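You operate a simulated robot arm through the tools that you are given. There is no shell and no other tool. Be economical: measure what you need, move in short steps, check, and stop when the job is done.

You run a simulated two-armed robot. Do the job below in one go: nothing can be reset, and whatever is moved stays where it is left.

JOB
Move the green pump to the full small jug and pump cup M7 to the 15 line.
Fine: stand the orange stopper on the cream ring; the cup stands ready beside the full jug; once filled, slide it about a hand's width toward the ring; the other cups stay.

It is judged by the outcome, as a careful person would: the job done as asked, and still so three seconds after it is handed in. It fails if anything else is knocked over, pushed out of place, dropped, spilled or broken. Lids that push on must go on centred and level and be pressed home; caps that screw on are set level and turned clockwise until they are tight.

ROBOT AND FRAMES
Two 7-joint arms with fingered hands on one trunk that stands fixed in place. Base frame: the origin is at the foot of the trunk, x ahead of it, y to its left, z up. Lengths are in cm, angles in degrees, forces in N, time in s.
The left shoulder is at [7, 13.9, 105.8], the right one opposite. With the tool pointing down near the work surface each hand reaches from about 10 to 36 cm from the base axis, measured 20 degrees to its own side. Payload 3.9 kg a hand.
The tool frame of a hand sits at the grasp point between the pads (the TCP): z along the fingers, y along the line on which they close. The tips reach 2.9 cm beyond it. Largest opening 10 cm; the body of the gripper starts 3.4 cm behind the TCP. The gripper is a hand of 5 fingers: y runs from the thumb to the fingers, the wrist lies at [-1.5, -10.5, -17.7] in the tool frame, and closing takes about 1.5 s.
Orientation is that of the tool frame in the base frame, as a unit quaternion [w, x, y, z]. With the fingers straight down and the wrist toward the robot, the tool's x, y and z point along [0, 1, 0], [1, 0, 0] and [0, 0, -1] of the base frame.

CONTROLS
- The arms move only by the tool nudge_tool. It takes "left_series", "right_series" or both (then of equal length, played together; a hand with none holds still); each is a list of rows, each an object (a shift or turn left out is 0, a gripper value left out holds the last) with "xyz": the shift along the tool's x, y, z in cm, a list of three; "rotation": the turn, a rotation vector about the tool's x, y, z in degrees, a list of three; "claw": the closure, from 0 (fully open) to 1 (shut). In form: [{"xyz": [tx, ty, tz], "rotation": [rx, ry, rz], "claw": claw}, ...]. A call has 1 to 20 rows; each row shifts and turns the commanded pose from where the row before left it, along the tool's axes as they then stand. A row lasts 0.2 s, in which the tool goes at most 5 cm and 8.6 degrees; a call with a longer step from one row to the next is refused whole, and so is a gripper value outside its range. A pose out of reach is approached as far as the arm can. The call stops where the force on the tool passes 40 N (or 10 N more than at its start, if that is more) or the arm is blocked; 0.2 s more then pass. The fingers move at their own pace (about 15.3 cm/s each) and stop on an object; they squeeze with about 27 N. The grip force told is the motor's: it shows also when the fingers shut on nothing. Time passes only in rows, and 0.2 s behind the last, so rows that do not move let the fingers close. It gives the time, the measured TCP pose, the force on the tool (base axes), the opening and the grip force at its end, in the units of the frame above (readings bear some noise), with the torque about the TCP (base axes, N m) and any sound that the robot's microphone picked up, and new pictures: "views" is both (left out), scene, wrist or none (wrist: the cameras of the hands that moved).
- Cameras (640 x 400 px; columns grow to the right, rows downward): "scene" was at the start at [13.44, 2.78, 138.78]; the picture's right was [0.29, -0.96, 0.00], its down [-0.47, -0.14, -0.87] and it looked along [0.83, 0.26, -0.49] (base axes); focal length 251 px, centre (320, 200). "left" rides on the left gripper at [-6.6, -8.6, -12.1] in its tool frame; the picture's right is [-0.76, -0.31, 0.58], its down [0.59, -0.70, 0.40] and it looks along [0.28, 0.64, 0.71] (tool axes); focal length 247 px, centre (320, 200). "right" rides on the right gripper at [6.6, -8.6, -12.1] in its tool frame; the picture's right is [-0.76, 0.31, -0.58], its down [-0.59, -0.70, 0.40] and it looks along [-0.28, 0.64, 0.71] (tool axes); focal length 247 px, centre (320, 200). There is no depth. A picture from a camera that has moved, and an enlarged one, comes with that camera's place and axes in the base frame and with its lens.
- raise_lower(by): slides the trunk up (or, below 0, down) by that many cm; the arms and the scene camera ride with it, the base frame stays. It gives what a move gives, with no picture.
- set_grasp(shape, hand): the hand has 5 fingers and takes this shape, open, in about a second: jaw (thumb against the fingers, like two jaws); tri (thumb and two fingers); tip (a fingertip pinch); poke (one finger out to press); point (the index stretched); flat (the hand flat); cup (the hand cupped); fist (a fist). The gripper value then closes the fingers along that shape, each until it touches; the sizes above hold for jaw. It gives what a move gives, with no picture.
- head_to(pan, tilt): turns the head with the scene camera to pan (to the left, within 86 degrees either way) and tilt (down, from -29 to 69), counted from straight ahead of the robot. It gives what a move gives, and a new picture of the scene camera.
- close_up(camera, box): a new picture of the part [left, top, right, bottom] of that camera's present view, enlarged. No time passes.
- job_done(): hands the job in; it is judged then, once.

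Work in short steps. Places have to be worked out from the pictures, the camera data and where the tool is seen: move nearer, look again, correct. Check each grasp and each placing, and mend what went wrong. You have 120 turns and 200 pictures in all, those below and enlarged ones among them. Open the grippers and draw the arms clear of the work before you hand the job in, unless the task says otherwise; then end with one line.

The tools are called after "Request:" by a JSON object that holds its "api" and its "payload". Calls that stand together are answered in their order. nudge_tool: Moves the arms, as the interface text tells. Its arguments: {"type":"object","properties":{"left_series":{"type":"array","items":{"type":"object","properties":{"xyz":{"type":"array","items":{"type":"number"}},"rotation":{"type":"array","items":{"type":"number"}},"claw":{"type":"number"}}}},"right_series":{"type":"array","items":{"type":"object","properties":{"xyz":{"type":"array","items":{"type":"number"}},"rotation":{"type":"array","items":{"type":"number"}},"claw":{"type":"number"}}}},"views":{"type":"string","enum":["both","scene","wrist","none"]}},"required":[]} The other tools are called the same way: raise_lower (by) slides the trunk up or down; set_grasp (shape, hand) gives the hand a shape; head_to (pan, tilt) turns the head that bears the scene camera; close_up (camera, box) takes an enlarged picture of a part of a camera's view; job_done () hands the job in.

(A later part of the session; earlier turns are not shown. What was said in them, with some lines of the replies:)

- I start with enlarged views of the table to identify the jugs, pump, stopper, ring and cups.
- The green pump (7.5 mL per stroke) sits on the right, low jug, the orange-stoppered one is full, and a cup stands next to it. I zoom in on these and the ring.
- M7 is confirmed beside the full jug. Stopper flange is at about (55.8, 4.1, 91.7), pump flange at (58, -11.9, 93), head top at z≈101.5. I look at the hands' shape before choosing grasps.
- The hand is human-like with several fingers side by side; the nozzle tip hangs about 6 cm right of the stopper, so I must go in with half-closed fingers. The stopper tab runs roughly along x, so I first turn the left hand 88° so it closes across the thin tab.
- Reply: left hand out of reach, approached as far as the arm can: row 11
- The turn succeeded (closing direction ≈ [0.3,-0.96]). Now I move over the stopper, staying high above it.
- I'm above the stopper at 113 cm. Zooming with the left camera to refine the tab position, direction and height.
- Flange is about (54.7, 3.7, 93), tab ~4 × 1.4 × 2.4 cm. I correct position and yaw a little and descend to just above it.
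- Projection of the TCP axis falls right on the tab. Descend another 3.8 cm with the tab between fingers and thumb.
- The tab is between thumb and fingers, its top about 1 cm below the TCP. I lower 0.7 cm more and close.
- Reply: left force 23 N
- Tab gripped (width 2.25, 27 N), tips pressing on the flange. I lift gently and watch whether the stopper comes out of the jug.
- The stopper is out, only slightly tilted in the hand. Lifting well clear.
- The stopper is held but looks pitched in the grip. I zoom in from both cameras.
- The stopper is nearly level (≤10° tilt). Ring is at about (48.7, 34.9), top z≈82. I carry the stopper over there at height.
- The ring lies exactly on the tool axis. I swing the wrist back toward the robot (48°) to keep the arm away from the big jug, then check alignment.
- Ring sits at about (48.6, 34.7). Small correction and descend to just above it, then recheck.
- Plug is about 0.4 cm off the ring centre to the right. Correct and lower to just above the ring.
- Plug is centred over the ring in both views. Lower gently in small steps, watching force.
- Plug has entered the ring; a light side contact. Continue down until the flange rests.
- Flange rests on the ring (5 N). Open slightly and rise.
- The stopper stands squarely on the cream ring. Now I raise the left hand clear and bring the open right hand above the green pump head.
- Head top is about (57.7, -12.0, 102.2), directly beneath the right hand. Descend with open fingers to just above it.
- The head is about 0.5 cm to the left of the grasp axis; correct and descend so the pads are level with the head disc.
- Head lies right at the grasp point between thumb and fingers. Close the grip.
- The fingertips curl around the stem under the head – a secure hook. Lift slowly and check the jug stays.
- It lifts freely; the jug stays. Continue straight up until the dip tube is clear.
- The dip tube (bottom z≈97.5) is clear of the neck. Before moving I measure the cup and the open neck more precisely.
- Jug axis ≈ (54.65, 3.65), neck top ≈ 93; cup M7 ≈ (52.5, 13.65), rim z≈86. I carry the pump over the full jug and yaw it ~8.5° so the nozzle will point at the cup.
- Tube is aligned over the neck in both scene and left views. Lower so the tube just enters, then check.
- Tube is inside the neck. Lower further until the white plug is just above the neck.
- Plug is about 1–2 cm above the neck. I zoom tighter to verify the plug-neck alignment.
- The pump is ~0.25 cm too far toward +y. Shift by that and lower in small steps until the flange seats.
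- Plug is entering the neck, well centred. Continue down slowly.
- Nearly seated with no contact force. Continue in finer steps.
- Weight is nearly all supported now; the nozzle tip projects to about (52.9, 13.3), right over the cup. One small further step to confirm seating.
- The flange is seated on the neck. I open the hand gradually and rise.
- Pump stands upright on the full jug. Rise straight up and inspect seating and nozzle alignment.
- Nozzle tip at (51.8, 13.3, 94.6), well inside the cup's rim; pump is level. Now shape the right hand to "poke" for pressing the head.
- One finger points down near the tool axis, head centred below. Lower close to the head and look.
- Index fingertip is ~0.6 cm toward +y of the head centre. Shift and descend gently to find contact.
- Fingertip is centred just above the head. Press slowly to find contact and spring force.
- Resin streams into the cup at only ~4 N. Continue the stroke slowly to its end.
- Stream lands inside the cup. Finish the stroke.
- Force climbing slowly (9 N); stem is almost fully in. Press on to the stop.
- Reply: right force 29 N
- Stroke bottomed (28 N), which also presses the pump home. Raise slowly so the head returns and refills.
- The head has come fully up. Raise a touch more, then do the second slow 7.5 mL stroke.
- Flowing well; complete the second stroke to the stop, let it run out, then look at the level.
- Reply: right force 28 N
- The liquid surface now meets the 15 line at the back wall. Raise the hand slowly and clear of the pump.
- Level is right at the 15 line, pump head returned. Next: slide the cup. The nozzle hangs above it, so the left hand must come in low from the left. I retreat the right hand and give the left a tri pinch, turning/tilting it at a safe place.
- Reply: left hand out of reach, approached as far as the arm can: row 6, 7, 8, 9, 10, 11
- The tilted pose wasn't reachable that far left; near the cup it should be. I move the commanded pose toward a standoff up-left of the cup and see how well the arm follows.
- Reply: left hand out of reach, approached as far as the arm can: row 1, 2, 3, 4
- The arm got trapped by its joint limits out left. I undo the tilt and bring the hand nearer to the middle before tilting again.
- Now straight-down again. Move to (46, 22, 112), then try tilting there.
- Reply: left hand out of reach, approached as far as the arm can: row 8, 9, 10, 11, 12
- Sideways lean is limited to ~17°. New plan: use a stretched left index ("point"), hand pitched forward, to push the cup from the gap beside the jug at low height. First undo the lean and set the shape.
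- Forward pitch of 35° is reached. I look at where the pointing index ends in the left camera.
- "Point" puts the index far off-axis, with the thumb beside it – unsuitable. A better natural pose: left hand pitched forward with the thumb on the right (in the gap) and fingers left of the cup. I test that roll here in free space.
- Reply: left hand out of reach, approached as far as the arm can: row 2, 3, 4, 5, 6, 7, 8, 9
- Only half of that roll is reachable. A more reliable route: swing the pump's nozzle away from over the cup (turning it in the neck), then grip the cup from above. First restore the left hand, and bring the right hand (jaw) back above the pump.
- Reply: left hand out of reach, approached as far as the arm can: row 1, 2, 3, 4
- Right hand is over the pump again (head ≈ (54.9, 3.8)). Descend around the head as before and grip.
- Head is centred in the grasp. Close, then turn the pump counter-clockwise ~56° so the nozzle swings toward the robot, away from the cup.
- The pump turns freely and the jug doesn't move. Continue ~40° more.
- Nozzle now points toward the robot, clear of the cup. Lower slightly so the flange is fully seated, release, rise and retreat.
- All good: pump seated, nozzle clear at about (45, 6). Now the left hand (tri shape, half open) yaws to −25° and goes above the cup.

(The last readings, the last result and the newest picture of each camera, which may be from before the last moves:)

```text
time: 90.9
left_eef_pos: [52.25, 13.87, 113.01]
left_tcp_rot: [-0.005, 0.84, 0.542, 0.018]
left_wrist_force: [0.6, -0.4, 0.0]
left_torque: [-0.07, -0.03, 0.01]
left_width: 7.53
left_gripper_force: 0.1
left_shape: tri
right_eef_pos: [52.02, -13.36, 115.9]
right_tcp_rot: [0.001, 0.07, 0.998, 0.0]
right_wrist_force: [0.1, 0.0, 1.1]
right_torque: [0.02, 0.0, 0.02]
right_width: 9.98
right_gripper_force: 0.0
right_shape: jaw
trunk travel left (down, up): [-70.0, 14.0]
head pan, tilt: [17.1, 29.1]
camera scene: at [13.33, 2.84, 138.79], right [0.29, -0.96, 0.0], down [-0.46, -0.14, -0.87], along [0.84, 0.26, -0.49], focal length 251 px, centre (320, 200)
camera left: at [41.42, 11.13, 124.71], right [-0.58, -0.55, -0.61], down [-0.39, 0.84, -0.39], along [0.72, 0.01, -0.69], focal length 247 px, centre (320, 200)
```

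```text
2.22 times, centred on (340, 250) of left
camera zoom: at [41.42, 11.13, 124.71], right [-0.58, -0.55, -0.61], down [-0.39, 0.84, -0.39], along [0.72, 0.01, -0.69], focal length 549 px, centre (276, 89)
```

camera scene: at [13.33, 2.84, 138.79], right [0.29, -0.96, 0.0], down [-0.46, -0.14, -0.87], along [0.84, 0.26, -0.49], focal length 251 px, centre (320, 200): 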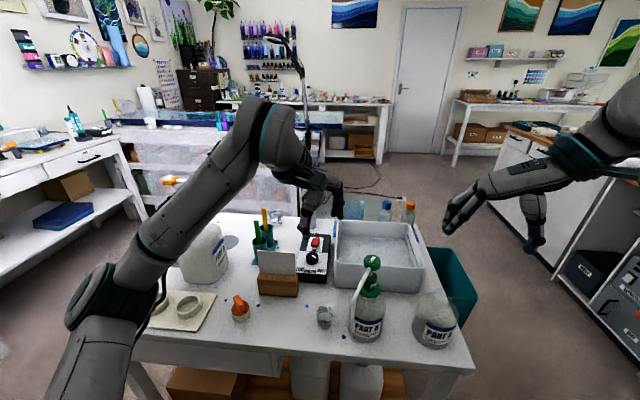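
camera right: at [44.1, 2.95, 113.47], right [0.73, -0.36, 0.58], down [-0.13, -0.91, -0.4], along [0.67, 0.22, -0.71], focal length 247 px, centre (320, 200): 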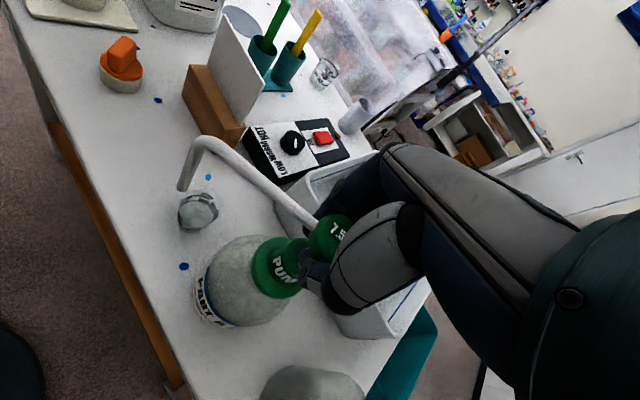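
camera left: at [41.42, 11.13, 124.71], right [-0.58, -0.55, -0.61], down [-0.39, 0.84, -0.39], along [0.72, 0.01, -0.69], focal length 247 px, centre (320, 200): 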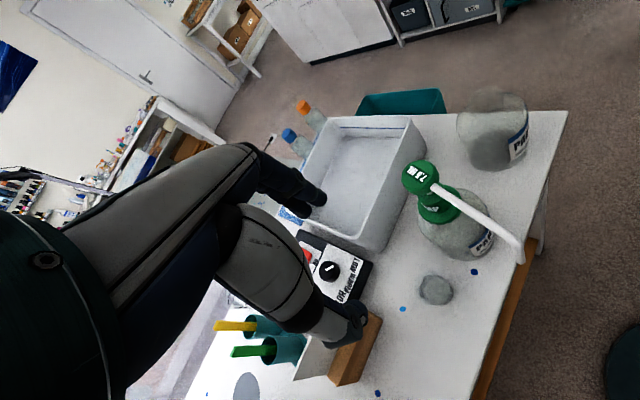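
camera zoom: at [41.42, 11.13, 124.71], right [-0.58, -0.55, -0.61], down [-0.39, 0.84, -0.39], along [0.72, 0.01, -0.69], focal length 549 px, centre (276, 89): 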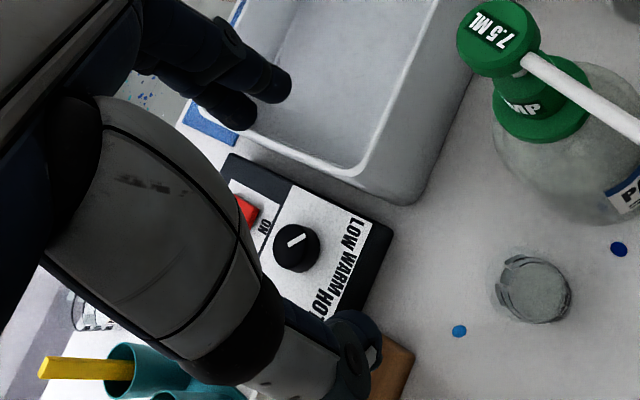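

Cup appears at about (52.1, 13.2). Correct and descend to z≈101, then refine.

Request:
{"api": "nudge_tool", "payload": {"left_series": [{"xyz": [-0.95, 0.05, 3]}, {"xyz": [0, 0, 3]}, {"xyz": [0, 0, 3]}, {"xyz": [0, 0, 3]}, {}]}}

Request:
{"api": "close_up", "payload": {"camera": "left", "box": [240, 160, 480, 340]}}

Request:
{"api": "close_up", "payload": {"camera": "scene", "box": [260, 190, 400, 345]}}

```text
time: 92.1
left_eef_pos: [52.31, 13.47, 100.88]
left_tcp_rot: [-0.005, 0.84, 0.542, 0.018]
left_wrist_force: [0.9, -0.5, 0.4]
left_torque: [-0.02, 0.02, 0.03]
left_width: 7.52
left_gripper_force: 0.2
left_shape: tri
right_eef_pos: [52.13, -13.38, 115.73]
right_tcp_rot: [0.0, 0.07, 0.998, 0.0]
right_wrist_force: [-0.2, 0.2, -0.2]
right_torque: [0.02, 0.0, -0.01]
right_width: 9.98
right_gripper_force: 0.1
right_shape: jaw
trunk travel left (down, up): [-70.0, 14.0]
head pan, tilt: [17.1, 29.1]
camera scene: at [13.41, 2.74, 138.79], right [0.29, -0.96, 0.0], down [-0.47, -0.14, -0.87], along [0.84, 0.26, -0.49], focal length 251 px, centre (320, 200)
camera left: at [41.5, 10.74, 112.63], right [-0.58, -0.55, -0.61], down [-0.39, 0.84, -0.38], along [0.72, 0.01, -0.69], focal length 247 px, centre (320, 200)
```

scene: 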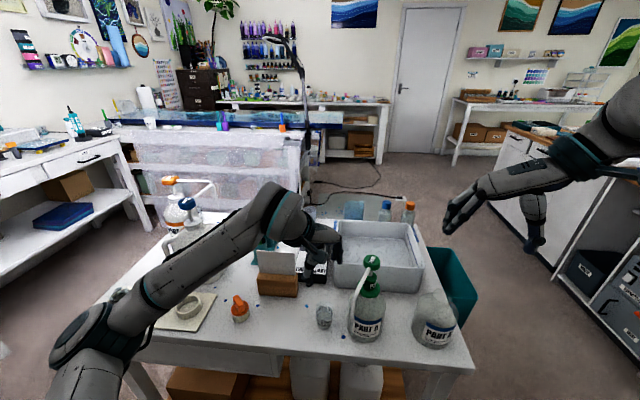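
left: 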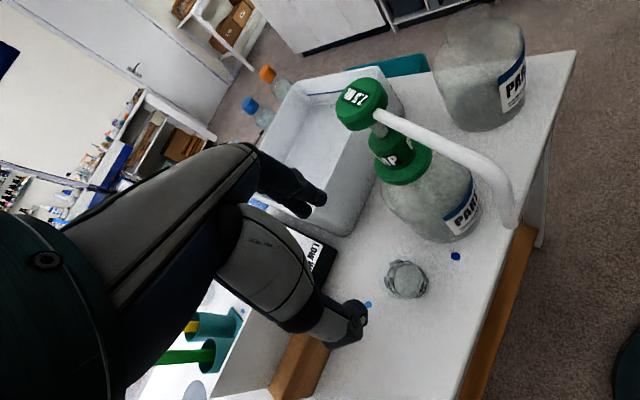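

```text
2.22 times, centred on (360, 250) of left
camera zoom: at [41.5, 10.74, 112.63], right [-0.58, -0.55, -0.61], down [-0.39, 0.84, -0.38], along [0.72, 0.01, -0.69], focal length 549 px, centre (231, 89)
```

zoom: 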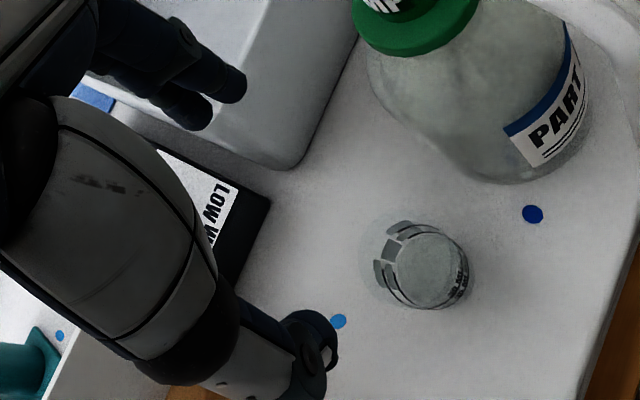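

```text
2.58 times, centred on (330, 268) of scene
camera zoom: at [13.41, 2.74, 138.79], right [0.29, -0.96, 0.0], down [-0.47, -0.14, -0.87], along [0.84, 0.26, -0.49], focal length 647 px, centre (294, 26)
```

zoom: 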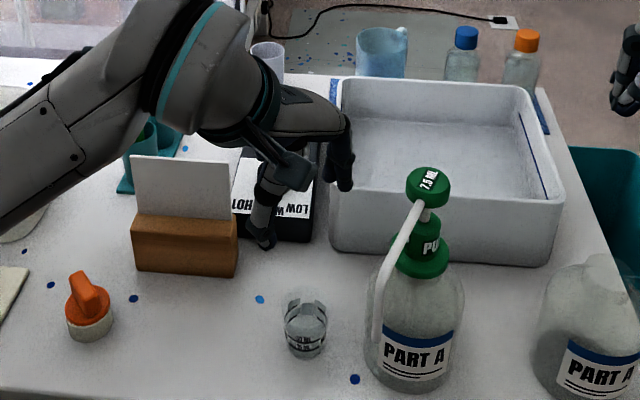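

Cup measured at (52.05, 13.1). Correct and descend to 92, rechecking.

Request:
{"api": "nudge_tool", "payload": {"left_series": [{"xyz": [-0.95, -0.2, 2]}, {"xyz": [0, 0, 2.5]}, {"xyz": [0, 0, 2.5]}, {"xyz": [0, 0, 2]}, {}], "views": "none"}}

Request:
{"api": "close_up", "payload": {"camera": "left", "box": [240, 160, 480, 340]}}

Request:
{"api": "close_up", "payload": {"camera": "scene", "box": [280, 220, 400, 345]}}

```text
time: 93.3
left_eef_pos: [51.82, 12.87, 91.97]
left_tcp_rot: [-0.006, 0.841, 0.541, 0.018]
left_wrist_force: [-0.2, 0.8, -0.3]
left_torque: [0.0, -0.01, -0.01]
left_width: 7.5
left_gripper_force: 0.1
left_shape: tri
right_eef_pos: [52.07, -13.38, 115.81]
right_tcp_rot: [-0.001, 0.069, 0.998, 0.0]
right_wrist_force: [-0.6, 0.3, 0.5]
right_torque: [-0.01, -0.01, 0.0]
right_width: 9.99
right_gripper_force: 0.0
right_shape: jaw
trunk travel left (down, up): [-70.0, 14.0]
head pan, tilt: [17.1, 29.1]
```

```text
2.22 times, centred on (360, 250) of left
camera zoom: at [41.0, 10.16, 103.64], right [-0.58, -0.55, -0.61], down [-0.39, 0.84, -0.38], along [0.72, 0.01, -0.7], focal length 549 px, centre (231, 89)
```

zoom: 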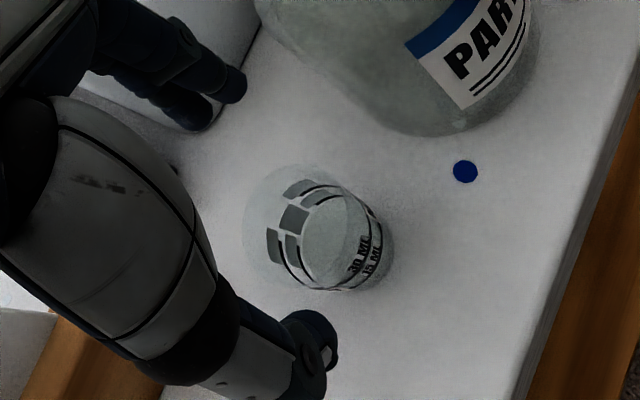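

```text
3.20 times, centred on (340, 282) of scene
camera zoom: at [13.44, 2.77, 138.78], right [0.29, -0.96, 0.0], down [-0.47, -0.14, -0.87], along [0.83, 0.26, -0.49], focal length 802 px, centre (256, -64)
```

zoom: 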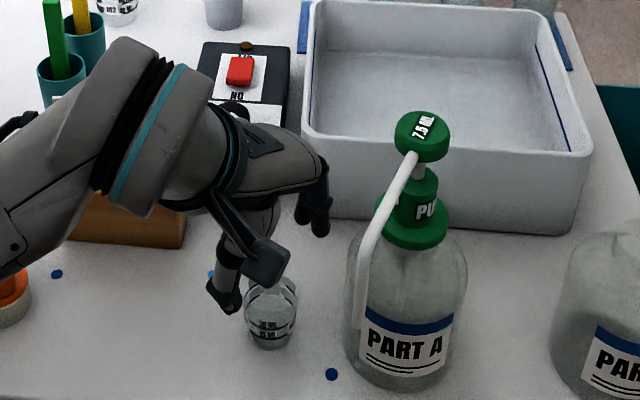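

Rim is centred on the tool axis with clearance to thumb and fingers. Descend to z≈85.

Request:
{"api": "nudge_tool", "payload": {"left_series": [{"xyz": [-0.2, -0.05, 1.5]}, {"xyz": [0, 0, 1.5]}, {"xyz": [0, 0, 1.5]}, {"xyz": [0, 0, 1.5]}, {"xyz": [0, 0, 1]}, {}], "views": "none"}}

Request:
{"api": "close_up", "payload": {"camera": "left", "box": [220, 140, 440, 320]}}

Request:
{"api": "close_up", "payload": {"camera": "scene", "box": [290, 250, 380, 345]}}

```text
time: 94.7
left_eef_pos: [52.3, 12.97, 84.74]
left_tcp_rot: [-0.009, 0.841, 0.54, 0.018]
left_wrist_force: [0.4, -0.3, -0.1]
left_torque: [0.02, 0.03, 0.01]
left_width: 7.54
left_gripper_force: 0.1
left_shape: tri
right_eef_pos: [52.01, -13.37, 115.74]
right_tcp_rot: [0.0, 0.07, 0.998, 0.0]
right_wrist_force: [0.4, 0.6, 0.4]
right_torque: [0.01, 0.01, -0.01]
right_width: 9.99
right_gripper_force: 0.1
right_shape: jaw
trunk travel left (down, up): [-70.0, 14.0]
head pan, tilt: [17.1, 29.1]
```

```text
2.22 times, centred on (330, 230) of left
camera zoom: at [41.44, 10.06, 96.62], right [-0.58, -0.54, -0.61], down [-0.39, 0.84, -0.38], along [0.72, 0.01, -0.7], focal length 549 px, centre (298, 133)
```

zoom: 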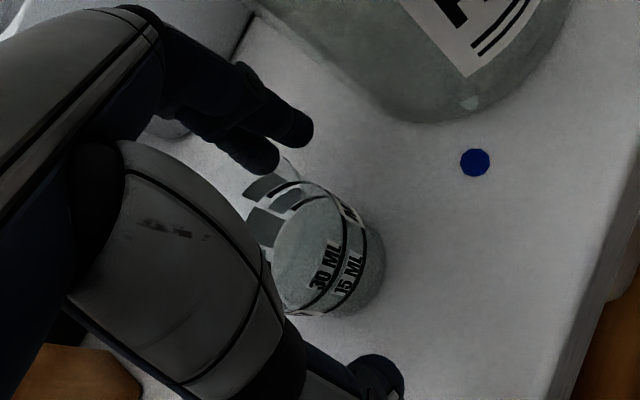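

```text
4.21 times, centred on (335, 298) of scene
camera zoom: at [13.43, 2.78, 138.78], right [0.29, -0.96, 0.0], down [-0.47, -0.14, -0.87], along [0.83, 0.26, -0.49], focal length 1055 px, centre (257, -210)
```

zoom: 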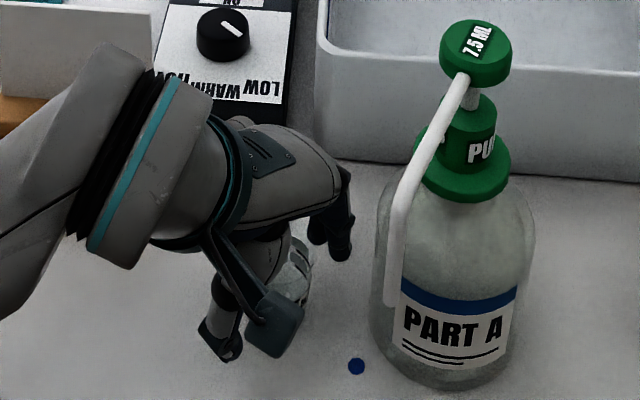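

Cup sits between thumb and fingers. Close gently in steps.

Request:
{"api": "nudge_tool", "payload": {"left_series": [{"claw": 0.35}, {"claw": 0.42}, {"claw": 0.48}, {"claw": 0.53}, {"claw": 0.58}, {}, {}], "views": "none"}}

Request:
{"api": "close_up", "payload": {"camera": "left", "box": [220, 140, 440, 320]}}

Request:
{"api": "close_up", "payload": {"camera": "scene", "box": [290, 250, 380, 345]}}

```text
time: 96.3
left_eef_pos: [52.33, 12.93, 84.9]
left_tcp_rot: [-0.008, 0.841, 0.54, 0.018]
left_wrist_force: [-0.2, 0.1, -0.6]
left_torque: [-0.01, -0.02, -0.02]
left_width: 4.24
left_gripper_force: 0.1
left_shape: tri
right_eef_pos: [52.12, -13.26, 115.83]
right_tcp_rot: [-0.001, 0.07, 0.998, -0.001]
right_wrist_force: [-0.4, 0.6, 0.6]
right_torque: [0.02, 0.02, 0.0]
right_width: 10.01
right_gripper_force: 0.0
right_shape: jaw
trunk travel left (down, up): [-70.0, 14.0]
head pan, tilt: [17.1, 29.1]
```

```text
2.22 times, centred on (330, 230) of left
camera zoom: at [41.44, 10.06, 96.64], right [-0.58, -0.54, -0.61], down [-0.39, 0.84, -0.38], along [0.72, 0.01, -0.7], focal length 549 px, centre (298, 133)
```

zoom: 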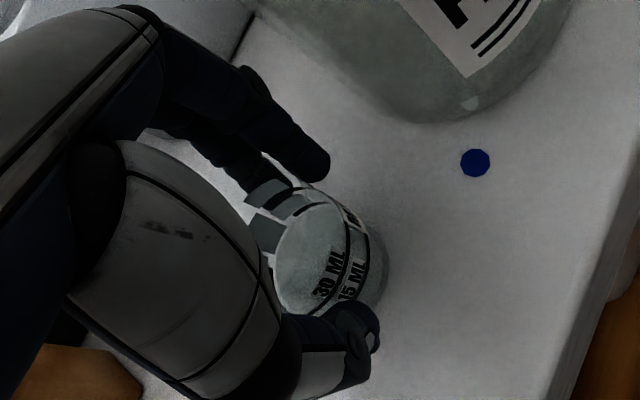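

```text
4.21 times, centred on (335, 298) of scene
camera zoom: at [13.44, 2.78, 138.78], right [0.29, -0.96, 0.0], down [-0.47, -0.14, -0.87], along [0.83, 0.26, -0.49], focal length 1055 px, centre (257, -210)
```

zoom: 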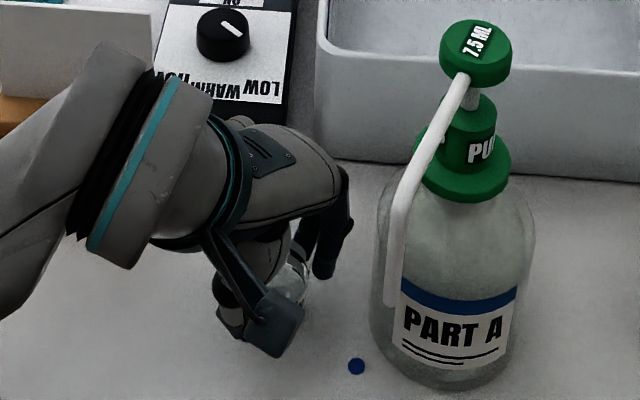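

Nearly touching (4.24 cm, no force). Close a little further until contact.

Request:
{"api": "nudge_tool", "payload": {"left_series": [{"claw": 0.6}, {"claw": 0.62}, {"claw": 0.64}, {"claw": 0.66}, {}, {}], "views": "none"}}

Request:
{"api": "close_up", "payload": {"camera": "left", "box": [220, 140, 440, 320]}}

```text
time: 97.7
left_eef_pos: [52.3, 12.79, 84.93]
left_tcp_rot: [-0.009, 0.842, 0.539, 0.019]
left_wrist_force: [0.3, -0.4, -0.3]
left_torque: [-0.03, 0.03, -0.02]
left_width: 3.46
left_gripper_force: 0.1
left_shape: tri
right_eef_pos: [52.25, -13.43, 115.91]
right_tcp_rot: [-0.001, 0.07, 0.998, 0.0]
right_wrist_force: [-0.7, -0.9, -0.8]
right_torque: [-0.02, 0.02, 0.0]
right_width: 9.99
right_gripper_force: 0.1
right_shape: jaw
trunk travel left (down, up): [-70.0, 14.0]
head pan, tilt: [17.1, 29.1]
```

```text
2.22 times, centred on (330, 230) of left
camera zoom: at [41.44, 10.06, 96.65], right [-0.58, -0.54, -0.61], down [-0.39, 0.84, -0.38], along [0.72, 0.01, -0.7], focal length 549 px, centre (298, 133)
```

zoom: 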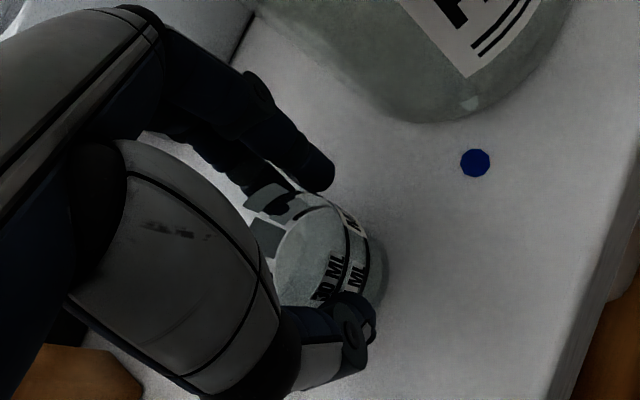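

Fingers are now right at the cup wall. Close a bit more for a firm hold.

Request:
{"api": "nudge_tool", "payload": {"left_series": [{"claw": 0.69}, {"claw": 0.72}, {"claw": 0.75}, {}, {}], "views": "none"}}

Request:
{"api": "close_up", "payload": {"camera": "left", "box": [220, 140, 440, 320]}}

```text
time: 98.9
left_eef_pos: [52.25, 12.83, 84.79]
left_tcp_rot: [-0.009, 0.841, 0.54, 0.019]
left_wrist_force: [0.1, -0.2, 0.7]
left_torque: [0.0, -0.01, 0.03]
left_width: 3.01
left_gripper_force: 27.3
left_shape: tri
right_eef_pos: [52.17, -13.42, 115.81]
right_tcp_rot: [0.0, 0.069, 0.998, -0.001]
right_wrist_force: [-0.4, -0.1, -0.7]
right_torque: [-0.03, -0.01, 0.01]
right_width: 9.97
right_gripper_force: 0.0
right_shape: jaw
trunk travel left (down, up): [-70.0, 14.0]
head pan, tilt: [17.1, 29.1]
```

```text
2.22 times, centred on (330, 230) of left
camera zoom: at [41.44, 10.06, 96.64], right [-0.58, -0.54, -0.61], down [-0.39, 0.84, -0.38], along [0.72, 0.01, -0.7], focal length 549 px, centre (298, 133)
```

zoom: 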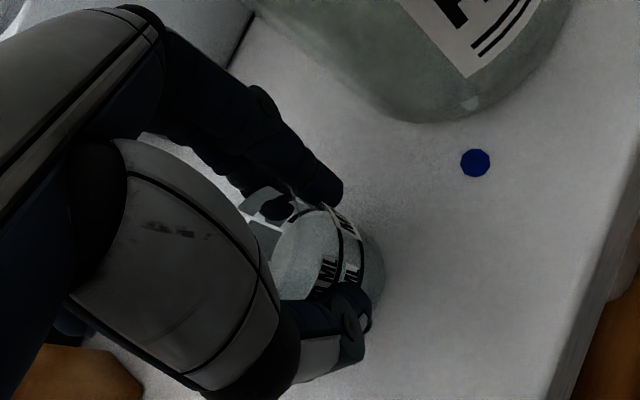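

Cup is held upright (27 N). Slide it slowly 9 cm along the table toward the ring.

Request:
{"api": "nudge_tool", "payload": {"left_series": [{"xyz": [0.2, -0.15, 0.01]}, {"xyz": [0.4, -0.29, 0.017]}, {"xyz": [0.6, -0.43, 0.025]}, {"xyz": [0.6, -0.43, 0.025]}, {"xyz": [0.6, -0.43, 0.025]}, {"xyz": [0.6, -0.43, 0.025]}, {"xyz": [0.6, -0.43, 0.025]}, {"xyz": [0.6, -0.43, 0.025]}, {"xyz": [0.6, -0.43, 0.025]}, {"xyz": [0.6, -0.43, 0.025]}, {"xyz": [0.6, -0.43, 0.025]}, {"xyz": [0.6, -0.43, 0.025]}, {"xyz": [0.6, -0.43, 0.025]}, {"xyz": [0.5, -0.4, 0.02]}, {"xyz": [0.2, -0.15, 0.01]}, {}]}}

Request:
{"api": "close_up", "payload": {"camera": "scene", "box": [230, 230, 390, 345]}}

```text
time: 102.3
left_eef_pos: [53.59, 21.93, 85.6]
left_tcp_rot: [-0.006, 0.841, 0.541, 0.017]
left_wrist_force: [-0.2, 0.2, -0.4]
left_torque: [0.01, 0.01, 0.05]
left_width: 3.01
left_gripper_force: 26.7
left_shape: tri
left hand out of reach, approached as far as the arm can: row 1, 2, 3, 4, 5, 6, 7, 9, 11, 14
right_eef_pos: [52.17, -13.34, 115.73]
right_tcp_rot: [0.0, 0.07, 0.998, 0.0]
right_wrist_force: [0.5, 0.3, 0.2]
right_torque: [0.02, -0.03, 0.01]
right_width: 10.02
right_gripper_force: 0.0
right_shape: jaw
trunk travel left (down, up): [-70.0, 14.0]
head pan, tilt: [17.1, 29.1]
camera scene: at [13.44, 2.78, 138.78], right [0.29, -0.96, 0.0], down [-0.47, -0.14, -0.87], along [0.83, 0.26, -0.49], focal length 251 px, centre (320, 200)
camera left: at [42.74, 19.07, 97.39], right [-0.58, -0.54, -0.61], down [-0.39, 0.84, -0.38], along [0.72, 0.01, -0.7], focal length 247 px, centre (320, 200)
```

scene: 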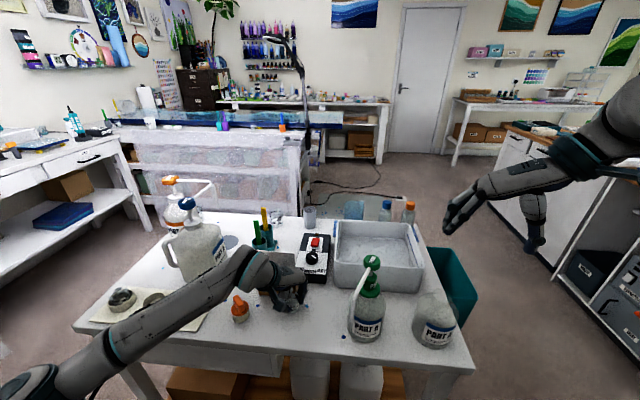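
left: 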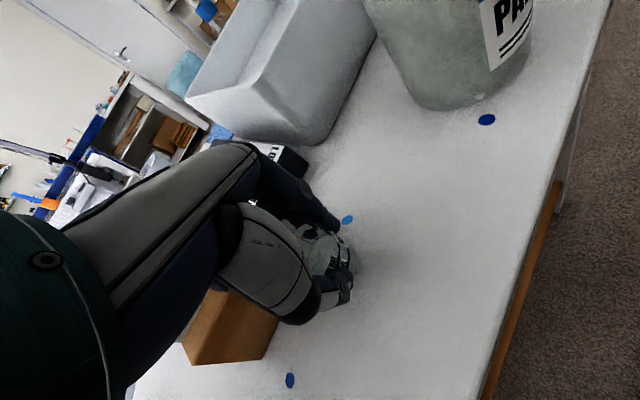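

```text
3.48 times, centred on (310, 288) of scene
camera zoom: at [13.44, 2.78, 138.78], right [0.29, -0.96, 0.0], down [-0.47, -0.14, -0.87], along [0.83, 0.26, -0.49], focal length 872 px, centre (355, -104)
```

zoom: 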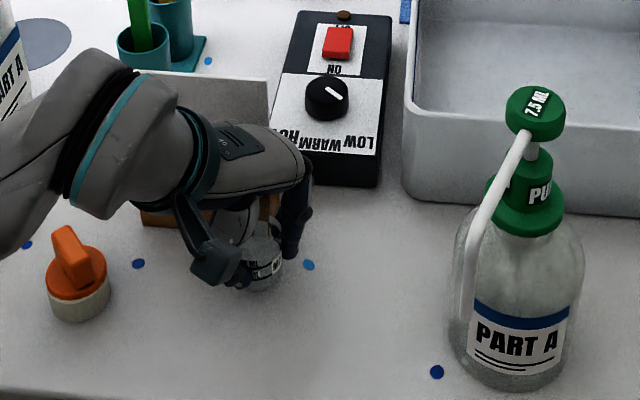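

Reach limits made the hand drift to (53.6, 21.9, 85.6), lifting the cup slightly and veering +x. I move it back toward −x gently.

Request:
{"api": "nudge_tool", "payload": {"left_series": [{"xyz": [-0.2, -0.45, 0]}, {"xyz": [-0.2, -0.45, 0]}, {"xyz": [-0.2, -0.45, 0]}, {"xyz": [-0.2, -0.45, 0]}, {}], "views": "none"}}

Request:
{"api": "close_up", "payload": {"camera": "scene", "box": [230, 250, 350, 345]}}

```text
time: 103.5
left_eef_pos: [53.53, 21.94, 86.05]
left_tcp_rot: [-0.007, 0.841, 0.54, 0.017]
left_wrist_force: [-0.3, 0.1, -0.2]
left_torque: [0.03, 0.0, -0.01]
left_width: 3.03
left_gripper_force: 26.9
left_shape: tri
left hand out of reach, approached as far as the arm can: row 1, 2, 3, 4
right_eef_pos: [52.12, -13.47, 115.7]
right_tcp_rot: [-0.001, 0.07, 0.998, 0.0]
right_wrist_force: [-0.3, -0.3, 1.3]
right_torque: [0.01, 0.02, 0.01]
right_width: 10.0
right_gripper_force: 0.1
right_shape: jaw
trunk travel left (down, up): [-70.0, 14.0]
head pan, tilt: [17.1, 29.1]
```

```text
4.21 times, centred on (290, 298) of scene
camera zoom: at [13.44, 2.78, 138.78], right [0.29, -0.96, 0.0], down [-0.47, -0.14, -0.87], along [0.83, 0.26, -0.49], focal length 1055 px, centre (446, -210)
```

zoom: 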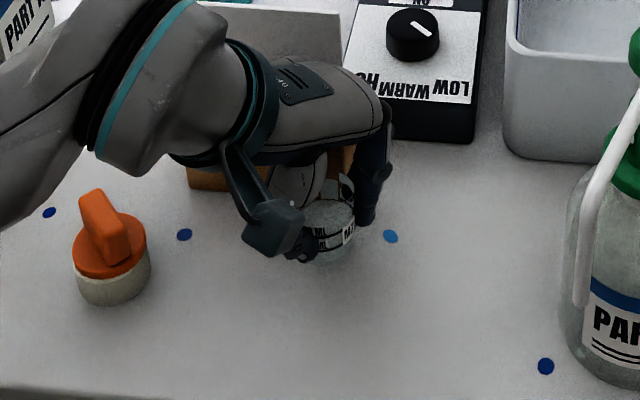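

The cup is ~1 cm above the table and −x is blocked at this wrist angle. I turn the hand a bit more clockwise (which gave reach earlier), then move −x and down.

Request:
{"api": "nudge_tool", "payload": {"left_series": [{"rotation": [0, 0, 5]}, {"rotation": [0, 0, 5]}, {"rotation": [0, 0, 5]}, {}], "views": "none"}}

Request:
{"api": "nudge_tool", "payload": {"left_series": [{"xyz": [-0.3, -0.4, 0.1]}, {"xyz": [-0.3, -0.4, 0.1]}, {}], "views": "scene"}}

```text
time: 104.5
left_eef_pos: [53.54, 22.11, 85.94]
left_tcp_rot: [-0.008, 0.904, 0.428, 0.017]
left_wrist_force: [-0.2, 0.2, 0.3]
left_torque: [-0.01, -0.05, 0.01]
left_width: 2.99
left_gripper_force: 27.0
left_shape: tri
right_eef_pos: [52.19, -13.43, 115.86]
right_tcp_rot: [0.0, 0.07, 0.998, 0.0]
right_wrist_force: [0.4, -0.4, -0.4]
right_torque: [0.04, -0.01, -0.01]
right_width: 10.0
right_gripper_force: 0.0
right_shape: jaw
trunk travel left (down, up): [-70.0, 14.0]
head pan, tilt: [17.1, 29.1]
```

```text
time: 105.3
left_eef_pos: [52.4, 22.04, 85.63]
left_tcp_rot: [-0.008, 0.904, 0.428, 0.018]
left_wrist_force: [0.0, 0.0, 0.4]
left_torque: [0.01, -0.02, -0.01]
left_width: 2.98
left_gripper_force: 27.0
left_shape: tri
right_eef_pos: [52.18, -13.4, 115.73]
right_tcp_rot: [0.0, 0.07, 0.998, -0.001]
right_wrist_force: [-0.1, 0.0, 0.2]
right_torque: [0.05, -0.04, 0.0]
right_width: 10.01
right_gripper_force: 0.1
right_shape: jaw
trunk travel left (down, up): [-70.0, 14.0]
head pan, tilt: [17.1, 29.1]
camera scene: at [13.45, 2.78, 138.78], right [0.29, -0.96, 0.0], down [-0.47, -0.14, -0.87], along [0.83, 0.26, -0.49], focal length 251 px, centre (320, 200)
```

scene: 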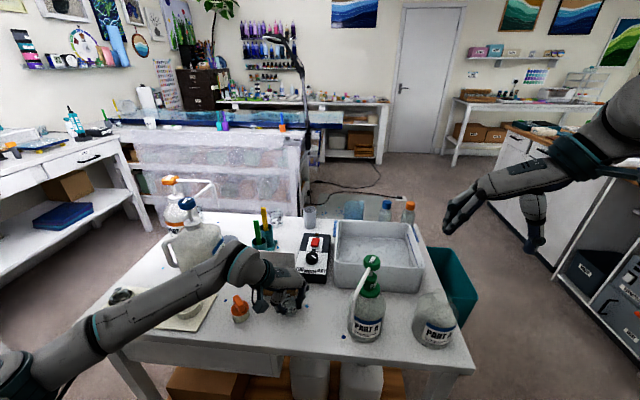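

That works. Continue −x by 1.8 cm, then lower to the table.

Request:
{"api": "nudge_tool", "payload": {"left_series": [{"xyz": [-0.4, -0.45, 0]}, {"xyz": [-0.4, -0.45, 0]}, {"xyz": [-0.4, -0.45, 0]}, {"xyz": [0, 0, 0.2]}, {"xyz": [0, 0, 0.2]}, {}], "views": "none"}}

Request:
{"api": "close_up", "payload": {"camera": "left", "box": [220, 120, 440, 320]}}

Request:
{"api": "close_up", "payload": {"camera": "scene", "box": [210, 250, 330, 345]}}

```text
time: 106.7
left_eef_pos: [50.62, 22.07, 85.25]
left_tcp_rot: [-0.008, 0.904, 0.426, 0.017]
left_wrist_force: [0.4, -1.5, 0.4]
left_torque: [-0.01, 0.02, -0.02]
left_width: 3.0
left_gripper_force: 26.8
left_shape: tri
right_eef_pos: [52.2, -13.4, 115.72]
right_tcp_rot: [0.001, 0.07, 0.998, -0.001]
right_wrist_force: [-0.3, 0.9, -0.5]
right_torque: [0.0, 0.01, -0.05]
right_width: 9.97
right_gripper_force: 0.1
right_shape: jaw
trunk travel left (down, up): [-70.0, 14.0]
head pan, tilt: [17.1, 29.1]
```

```text
2.00 times, centred on (330, 220) of left
camera zoom: at [39.51, 22.12, 97.03], right [-0.7, -0.37, -0.61], down [-0.16, 0.91, -0.38], along [0.69, -0.17, -0.7], focal length 494 px, centre (300, 160)
```

zoom: 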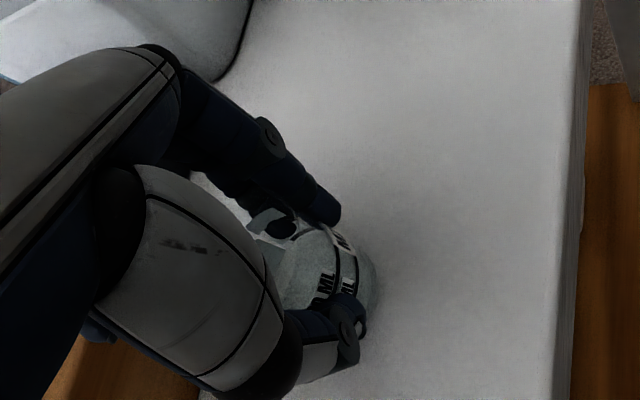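

```text
4.21 times, centred on (270, 298) of scene
camera zoom: at [13.44, 2.78, 138.78], right [0.29, -0.96, 0.0], down [-0.47, -0.14, -0.87], along [0.83, 0.26, -0.49], focal length 1055 px, centre (530, -210)
```

zoom: 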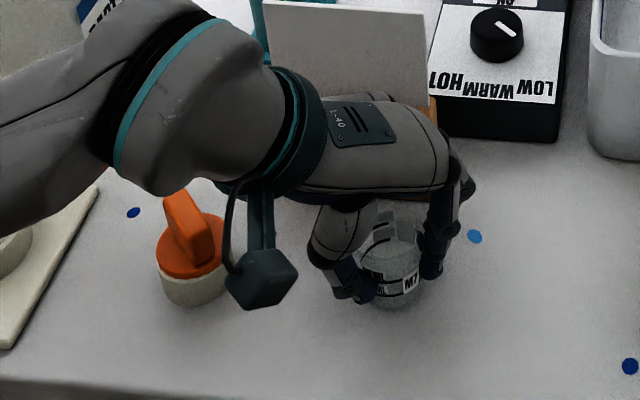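

Cup at (50.6, 22.1), upright. Lower in tiny steps until the table is felt.

Request:
{"api": "nudge_tool", "payload": {"left_series": [{"xyz": [0, 0, 0.15]}, {"xyz": [0, 0, 0.15]}, {"xyz": [0, 0, 0.15]}, {}], "views": "none"}}

```text
time: 107.7
left_eef_pos: [50.64, 22.08, 84.67]
left_tcp_rot: [-0.007, 0.904, 0.427, 0.018]
left_wrist_force: [1.0, -0.6, -0.2]
left_torque: [-0.01, 0.03, 0.0]
left_width: 2.98
left_gripper_force: 26.7
left_shape: tri
right_eef_pos: [52.11, -13.46, 115.81]
right_tcp_rot: [0.0, 0.07, 0.998, -0.001]
right_wrist_force: [0.4, 0.5, 0.2]
right_torque: [-0.02, 0.03, -0.01]
right_width: 9.99
right_gripper_force: 0.0
right_shape: jaw
trunk travel left (down, up): [-70.0, 14.0]
head pan, tilt: [17.1, 29.1]
```

Not yet loaded; continue with 0.1 cm steps.

Request:
{"api": "nudge_tool", "payload": {"left_series": [{"xyz": [0, 0, 0.1]}, {"xyz": [0, 0, 0.1]}, {"xyz": [0, 0, 0.1]}, {}], "views": "none"}}

Request:
{"api": "close_up", "payload": {"camera": "scene", "box": [275, 270, 325, 330]}}

```text
time: 108.7
left_eef_pos: [50.63, 21.99, 84.67]
left_tcp_rot: [-0.008, 0.904, 0.427, 0.018]
left_wrist_force: [-1.5, -0.9, 8.4]
left_torque: [0.0, 0.01, 0.02]
left_width: 3.03
left_gripper_force: 26.9
left_shape: tri
right_eef_pos: [52.09, -13.35, 115.82]
right_tcp_rot: [0.001, 0.07, 0.998, 0.001]
right_wrist_force: [-0.2, -1.0, -0.4]
right_torque: [0.05, 0.0, 0.0]
right_width: 9.99
right_gripper_force: 0.0
right_shape: jaw
trunk travel left (down, up): [-70.0, 14.0]
head pan, tilt: [17.1, 29.1]
```

```text
6.67 times, centred on (300, 300) of scene
camera zoom: at [13.3, 2.72, 138.81], right [0.29, -0.96, 0.0], down [-0.46, -0.14, -0.87], along [0.84, 0.26, -0.49], focal length 1671 px, centre (453, -467)
```

zoom: 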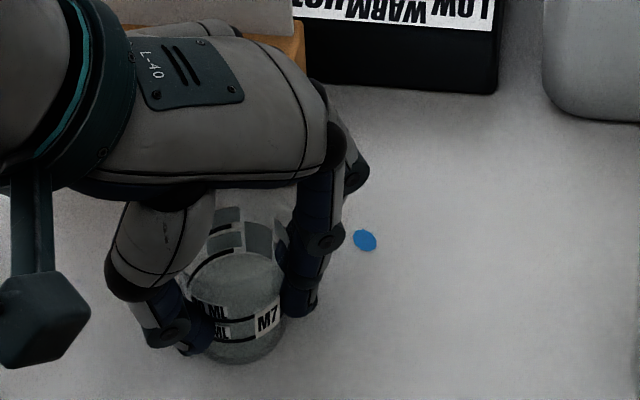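

On the table (8 N). Raise the preload by 0.1, open gradually and rise.

Request:
{"api": "nudge_tool", "payload": {"left_series": [{"xyz": [0, 0, -0.15]}, {"claw": 0.68}, {"claw": 0.6}, {"claw": 0.5}, {"claw": 0.4}, {"claw": 0.3}, {"claw": 0.25}, {}, {}], "views": "none"}}

Request:
{"api": "close_up", "payload": {"camera": "scene", "box": [265, 265, 325, 330]}}

Request:
{"api": "close_up", "payload": {"camera": "left", "box": [220, 120, 440, 320]}}

```text
time: 110.7
left_eef_pos: [50.67, 22.12, 84.58]
left_tcp_rot: [-0.008, 0.904, 0.427, 0.018]
left_wrist_force: [0.3, -0.3, 0.3]
left_torque: [-0.01, 0.03, 0.03]
left_width: 7.46
left_gripper_force: 0.1
left_shape: tri
right_eef_pos: [52.18, -13.44, 115.81]
right_tcp_rot: [0.0, 0.07, 0.998, 0.001]
right_wrist_force: [0.2, 0.2, 0.7]
right_torque: [-0.01, 0.0, -0.02]
right_width: 9.95
right_gripper_force: 0.1
right_shape: jaw
trunk travel left (down, up): [-70.0, 14.0]
head pan, tilt: [17.1, 29.1]
```

```text
6.15 times, centred on (295, 298) of scene
camera zoom: at [13.44, 2.78, 138.78], right [0.29, -0.96, 0.0], down [-0.47, -0.14, -0.87], along [0.83, 0.26, -0.49], focal length 1542 px, centre (474, -400)
```

zoom: 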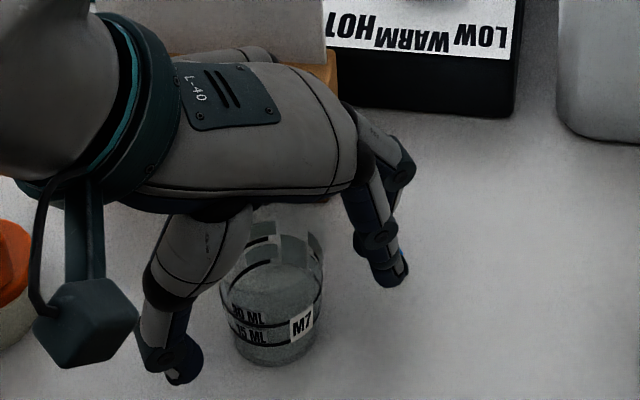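

```text
2.00 times, centred on (330, 220) of left
camera zoom: at [39.63, 22.07, 96.57], right [-0.7, -0.37, -0.61], down [-0.16, 0.91, -0.38], along [0.69, -0.17, -0.7], focal length 494 px, centre (300, 160)
```

zoom: 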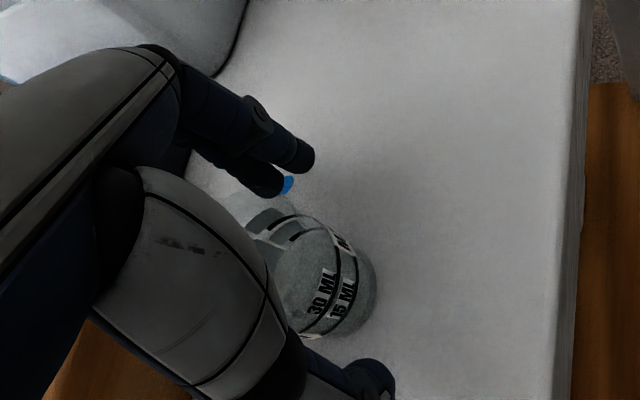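

Cup stands free and upright. Rise carefully, checking for drift.

Request:
{"api": "nudge_tool", "payload": {"left_series": [{"xyz": [0, 0, -0.7]}, {"xyz": [0, 0, -0.7]}, {"xyz": [0, 0, -0.8]}, {"xyz": [0, 0, -0.8]}, {}], "views": "none"}}

```text
time: 111.9
left_eef_pos: [50.5, 22.03, 87.52]
left_tcp_rot: [-0.009, 0.904, 0.427, 0.017]
left_wrist_force: [0.7, -0.3, 0.6]
left_torque: [-0.04, 0.0, 0.0]
left_width: 7.49
left_gripper_force: 0.1
left_shape: tri
right_eef_pos: [52.15, -13.37, 115.85]
right_tcp_rot: [0.0, 0.07, 0.998, 0.0]
right_wrist_force: [0.3, 1.1, 0.6]
right_torque: [-0.01, 0.03, 0.02]
right_width: 9.98
right_gripper_force: 0.1
right_shape: jaw
trunk travel left (down, up): [-70.0, 14.0]
head pan, tilt: [17.1, 29.1]
```

No drift. Continue up and away.

Request:
{"api": "nudge_tool", "payload": {"left_series": [{"xyz": [0, 0, -2]}, {"xyz": [0, 0, -3]}, {"xyz": [0, 0, -4]}, {"xyz": [0, 0, -4]}, {"xyz": [0, 0, -4]}, {"xyz": [0, 0, -4]}, {"xyz": [0, -3, -3]}, {"xyz": [0, -4, 0]}, {"xyz": [0, -4, 0], "claw": 0}, {}], "views": "scene"}}

Request:
{"api": "close_up", "payload": {"camera": "scene", "box": [220, 240, 400, 350]}}

Request:
{"api": "close_up", "payload": {"camera": "scene", "box": [275, 280, 325, 325]}}

```text
time: 114.1
left_eef_pos: [41.53, 28.22, 111.66]
left_tcp_rot: [-0.007, 0.904, 0.428, 0.017]
left_wrist_force: [-0.4, 0.1, 0.5]
left_torque: [0.01, -0.04, -0.02]
left_width: 9.97
left_gripper_force: 0.1
left_shape: tri
right_eef_pos: [52.17, -13.36, 115.73]
right_tcp_rot: [0.0, 0.07, 0.998, 0.0]
right_wrist_force: [-0.5, -0.4, -1.4]
right_torque: [-0.01, 0.0, -0.02]
right_width: 9.98
right_gripper_force: 0.1
right_shape: jaw
trunk travel left (down, up): [-70.0, 14.0]
head pan, tilt: [17.1, 29.1]
camera scene: at [13.5, 2.72, 138.77], right [0.29, -0.96, 0.0], down [-0.47, -0.14, -0.87], along [0.83, 0.26, -0.49], focal length 251 px, centre (320, 200)
```

scene: 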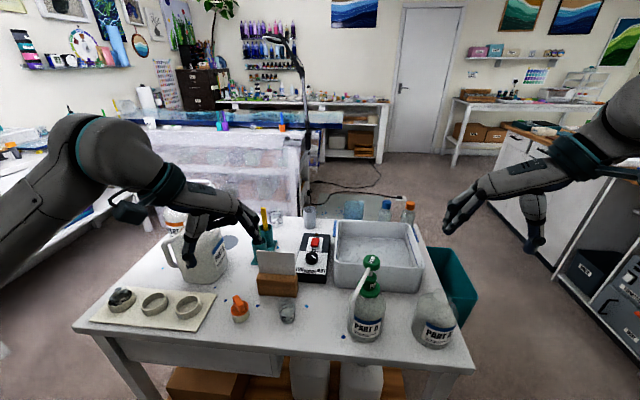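

```text
3.56 times, centred on (310, 295) of scene
camera zoom: at [13.5, 2.72, 138.77], right [0.29, -0.96, 0.0], down [-0.47, -0.14, -0.87], along [0.83, 0.26, -0.49], focal length 891 px, centre (356, -138)
```

zoom: 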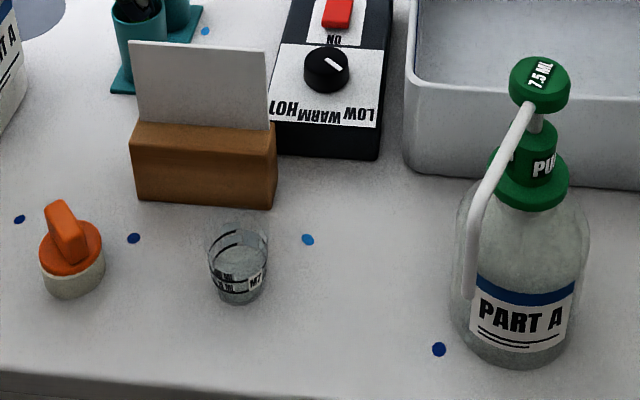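

```text
8.89 times, centred on (300, 302) of scene
camera zoom: at [13.5, 2.72, 138.77], right [0.29, -0.96, 0.0], down [-0.47, -0.14, -0.87], along [0.83, 0.26, -0.49], focal length 2228 px, centre (498, -711)
```

zoom: 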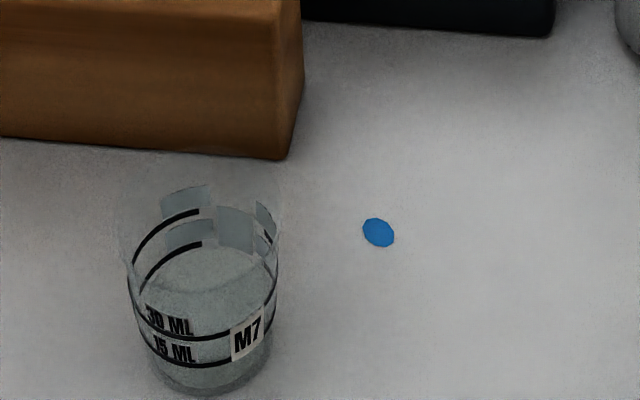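

Cup M7 stands at 15 mL about 9 cm along toward the ring. I draw both arms further back and inspect the pump seat and everything else.

Request:
{"api": "nudge_tool", "payload": {"left_series": [{"xyz": [0, -3, -3]}, {"xyz": [0, -3, -3]}, {"xyz": [0, -1, -3]}, {"xyz": [0, 0, -3]}, {}], "right_series": [{"xyz": [0, -3, -1]}, {"xyz": [0, -3, -1]}, {"xyz": [0, -2, -1]}, {}, {}], "views": "scene"}}

Request:
{"api": "close_up", "payload": {"camera": "scene", "box": [340, 250, 400, 345]}}

Request:
{"api": "close_up", "payload": {"camera": "left", "box": [320, 0, 640, 300]}}

```text
time: 115.3
left_eef_pos: [35.85, 32.58, 123.55]
left_tcp_rot: [-0.007, 0.904, 0.427, 0.017]
left_wrist_force: [1.2, -0.4, -0.3]
left_torque: [0.0, 0.0, 0.02]
left_width: 9.96
left_gripper_force: 0.1
left_shape: tri
right_eef_pos: [51.14, -21.7, 118.66]
right_tcp_rot: [0.0, 0.069, 0.998, 0.0]
right_wrist_force: [-0.6, 0.3, 0.1]
right_torque: [-0.05, 0.02, -0.03]
right_width: 9.98
right_gripper_force: 0.1
right_shape: jaw
trunk travel left (down, up): [-70.0, 14.0]
head pan, tilt: [17.1, 29.1]
camera scene: at [13.45, 2.84, 138.78], right [0.29, -0.96, 0.0], down [-0.47, -0.14, -0.87], along [0.83, 0.26, -0.49], focal length 251 px, centre (320, 200)
```

scene: 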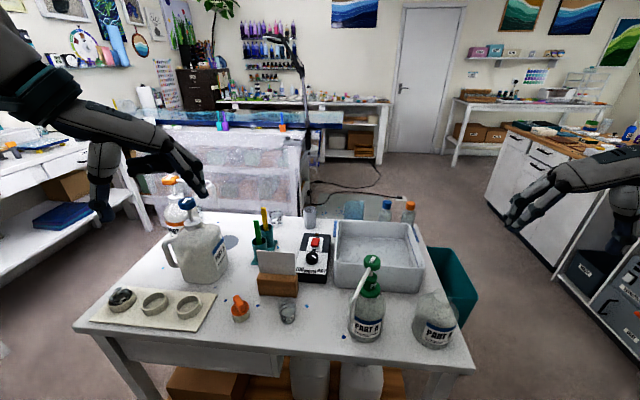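

```text
4.21 times, centred on (370, 298) of scene
camera zoom: at [13.45, 2.84, 138.78], right [0.29, -0.96, 0.0], down [-0.47, -0.14, -0.87], along [0.83, 0.26, -0.49], focal length 1055 px, centre (110, -210)
```

zoom: 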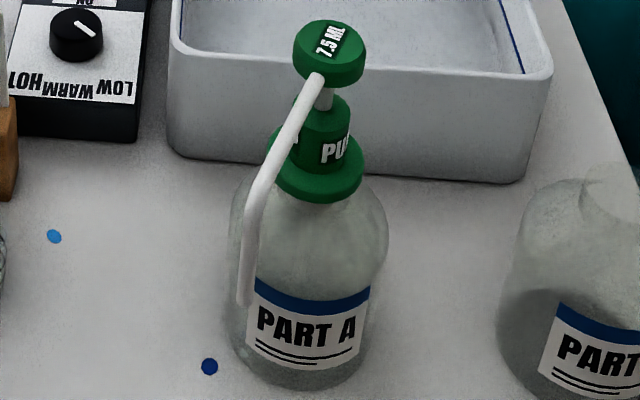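

```text
1.33 times, centred on (480, 150) of left
camera zoom: at [24.66, 32.65, 135.41], right [-0.7, -0.37, -0.61], down [-0.16, 0.91, -0.38], along [0.69, -0.17, -0.7], focal length 329 px, centre (107, 267)
```

zoom: 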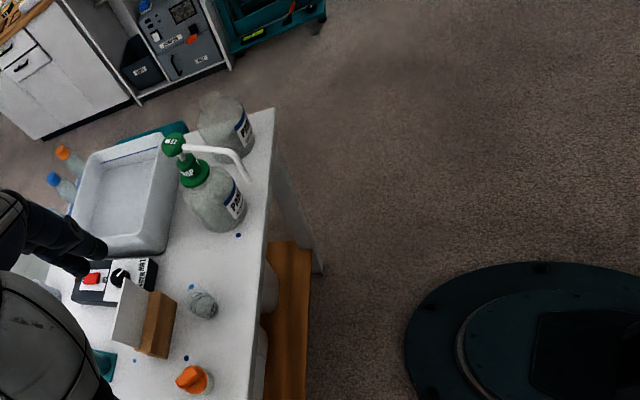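

Everything checks out: pump seated level on the full jug, stopper on the ring, M7 at the 15 line and moved ~9 cm toward the ring, other items undisturbed, hands open and clear. Handing in.

Request:
{"api": "job_done", "payload": {}}

```text
The job is handed in.
```

The green pump is on the full small jug and cup M7 is filled to the 15 line, moved about 9 cm toward the ring. It was briefly lifted about 1 cm on the way. The orange stopper stands on the cream ring, and I turned the pump's nozzle toward the robot to reach the cup.
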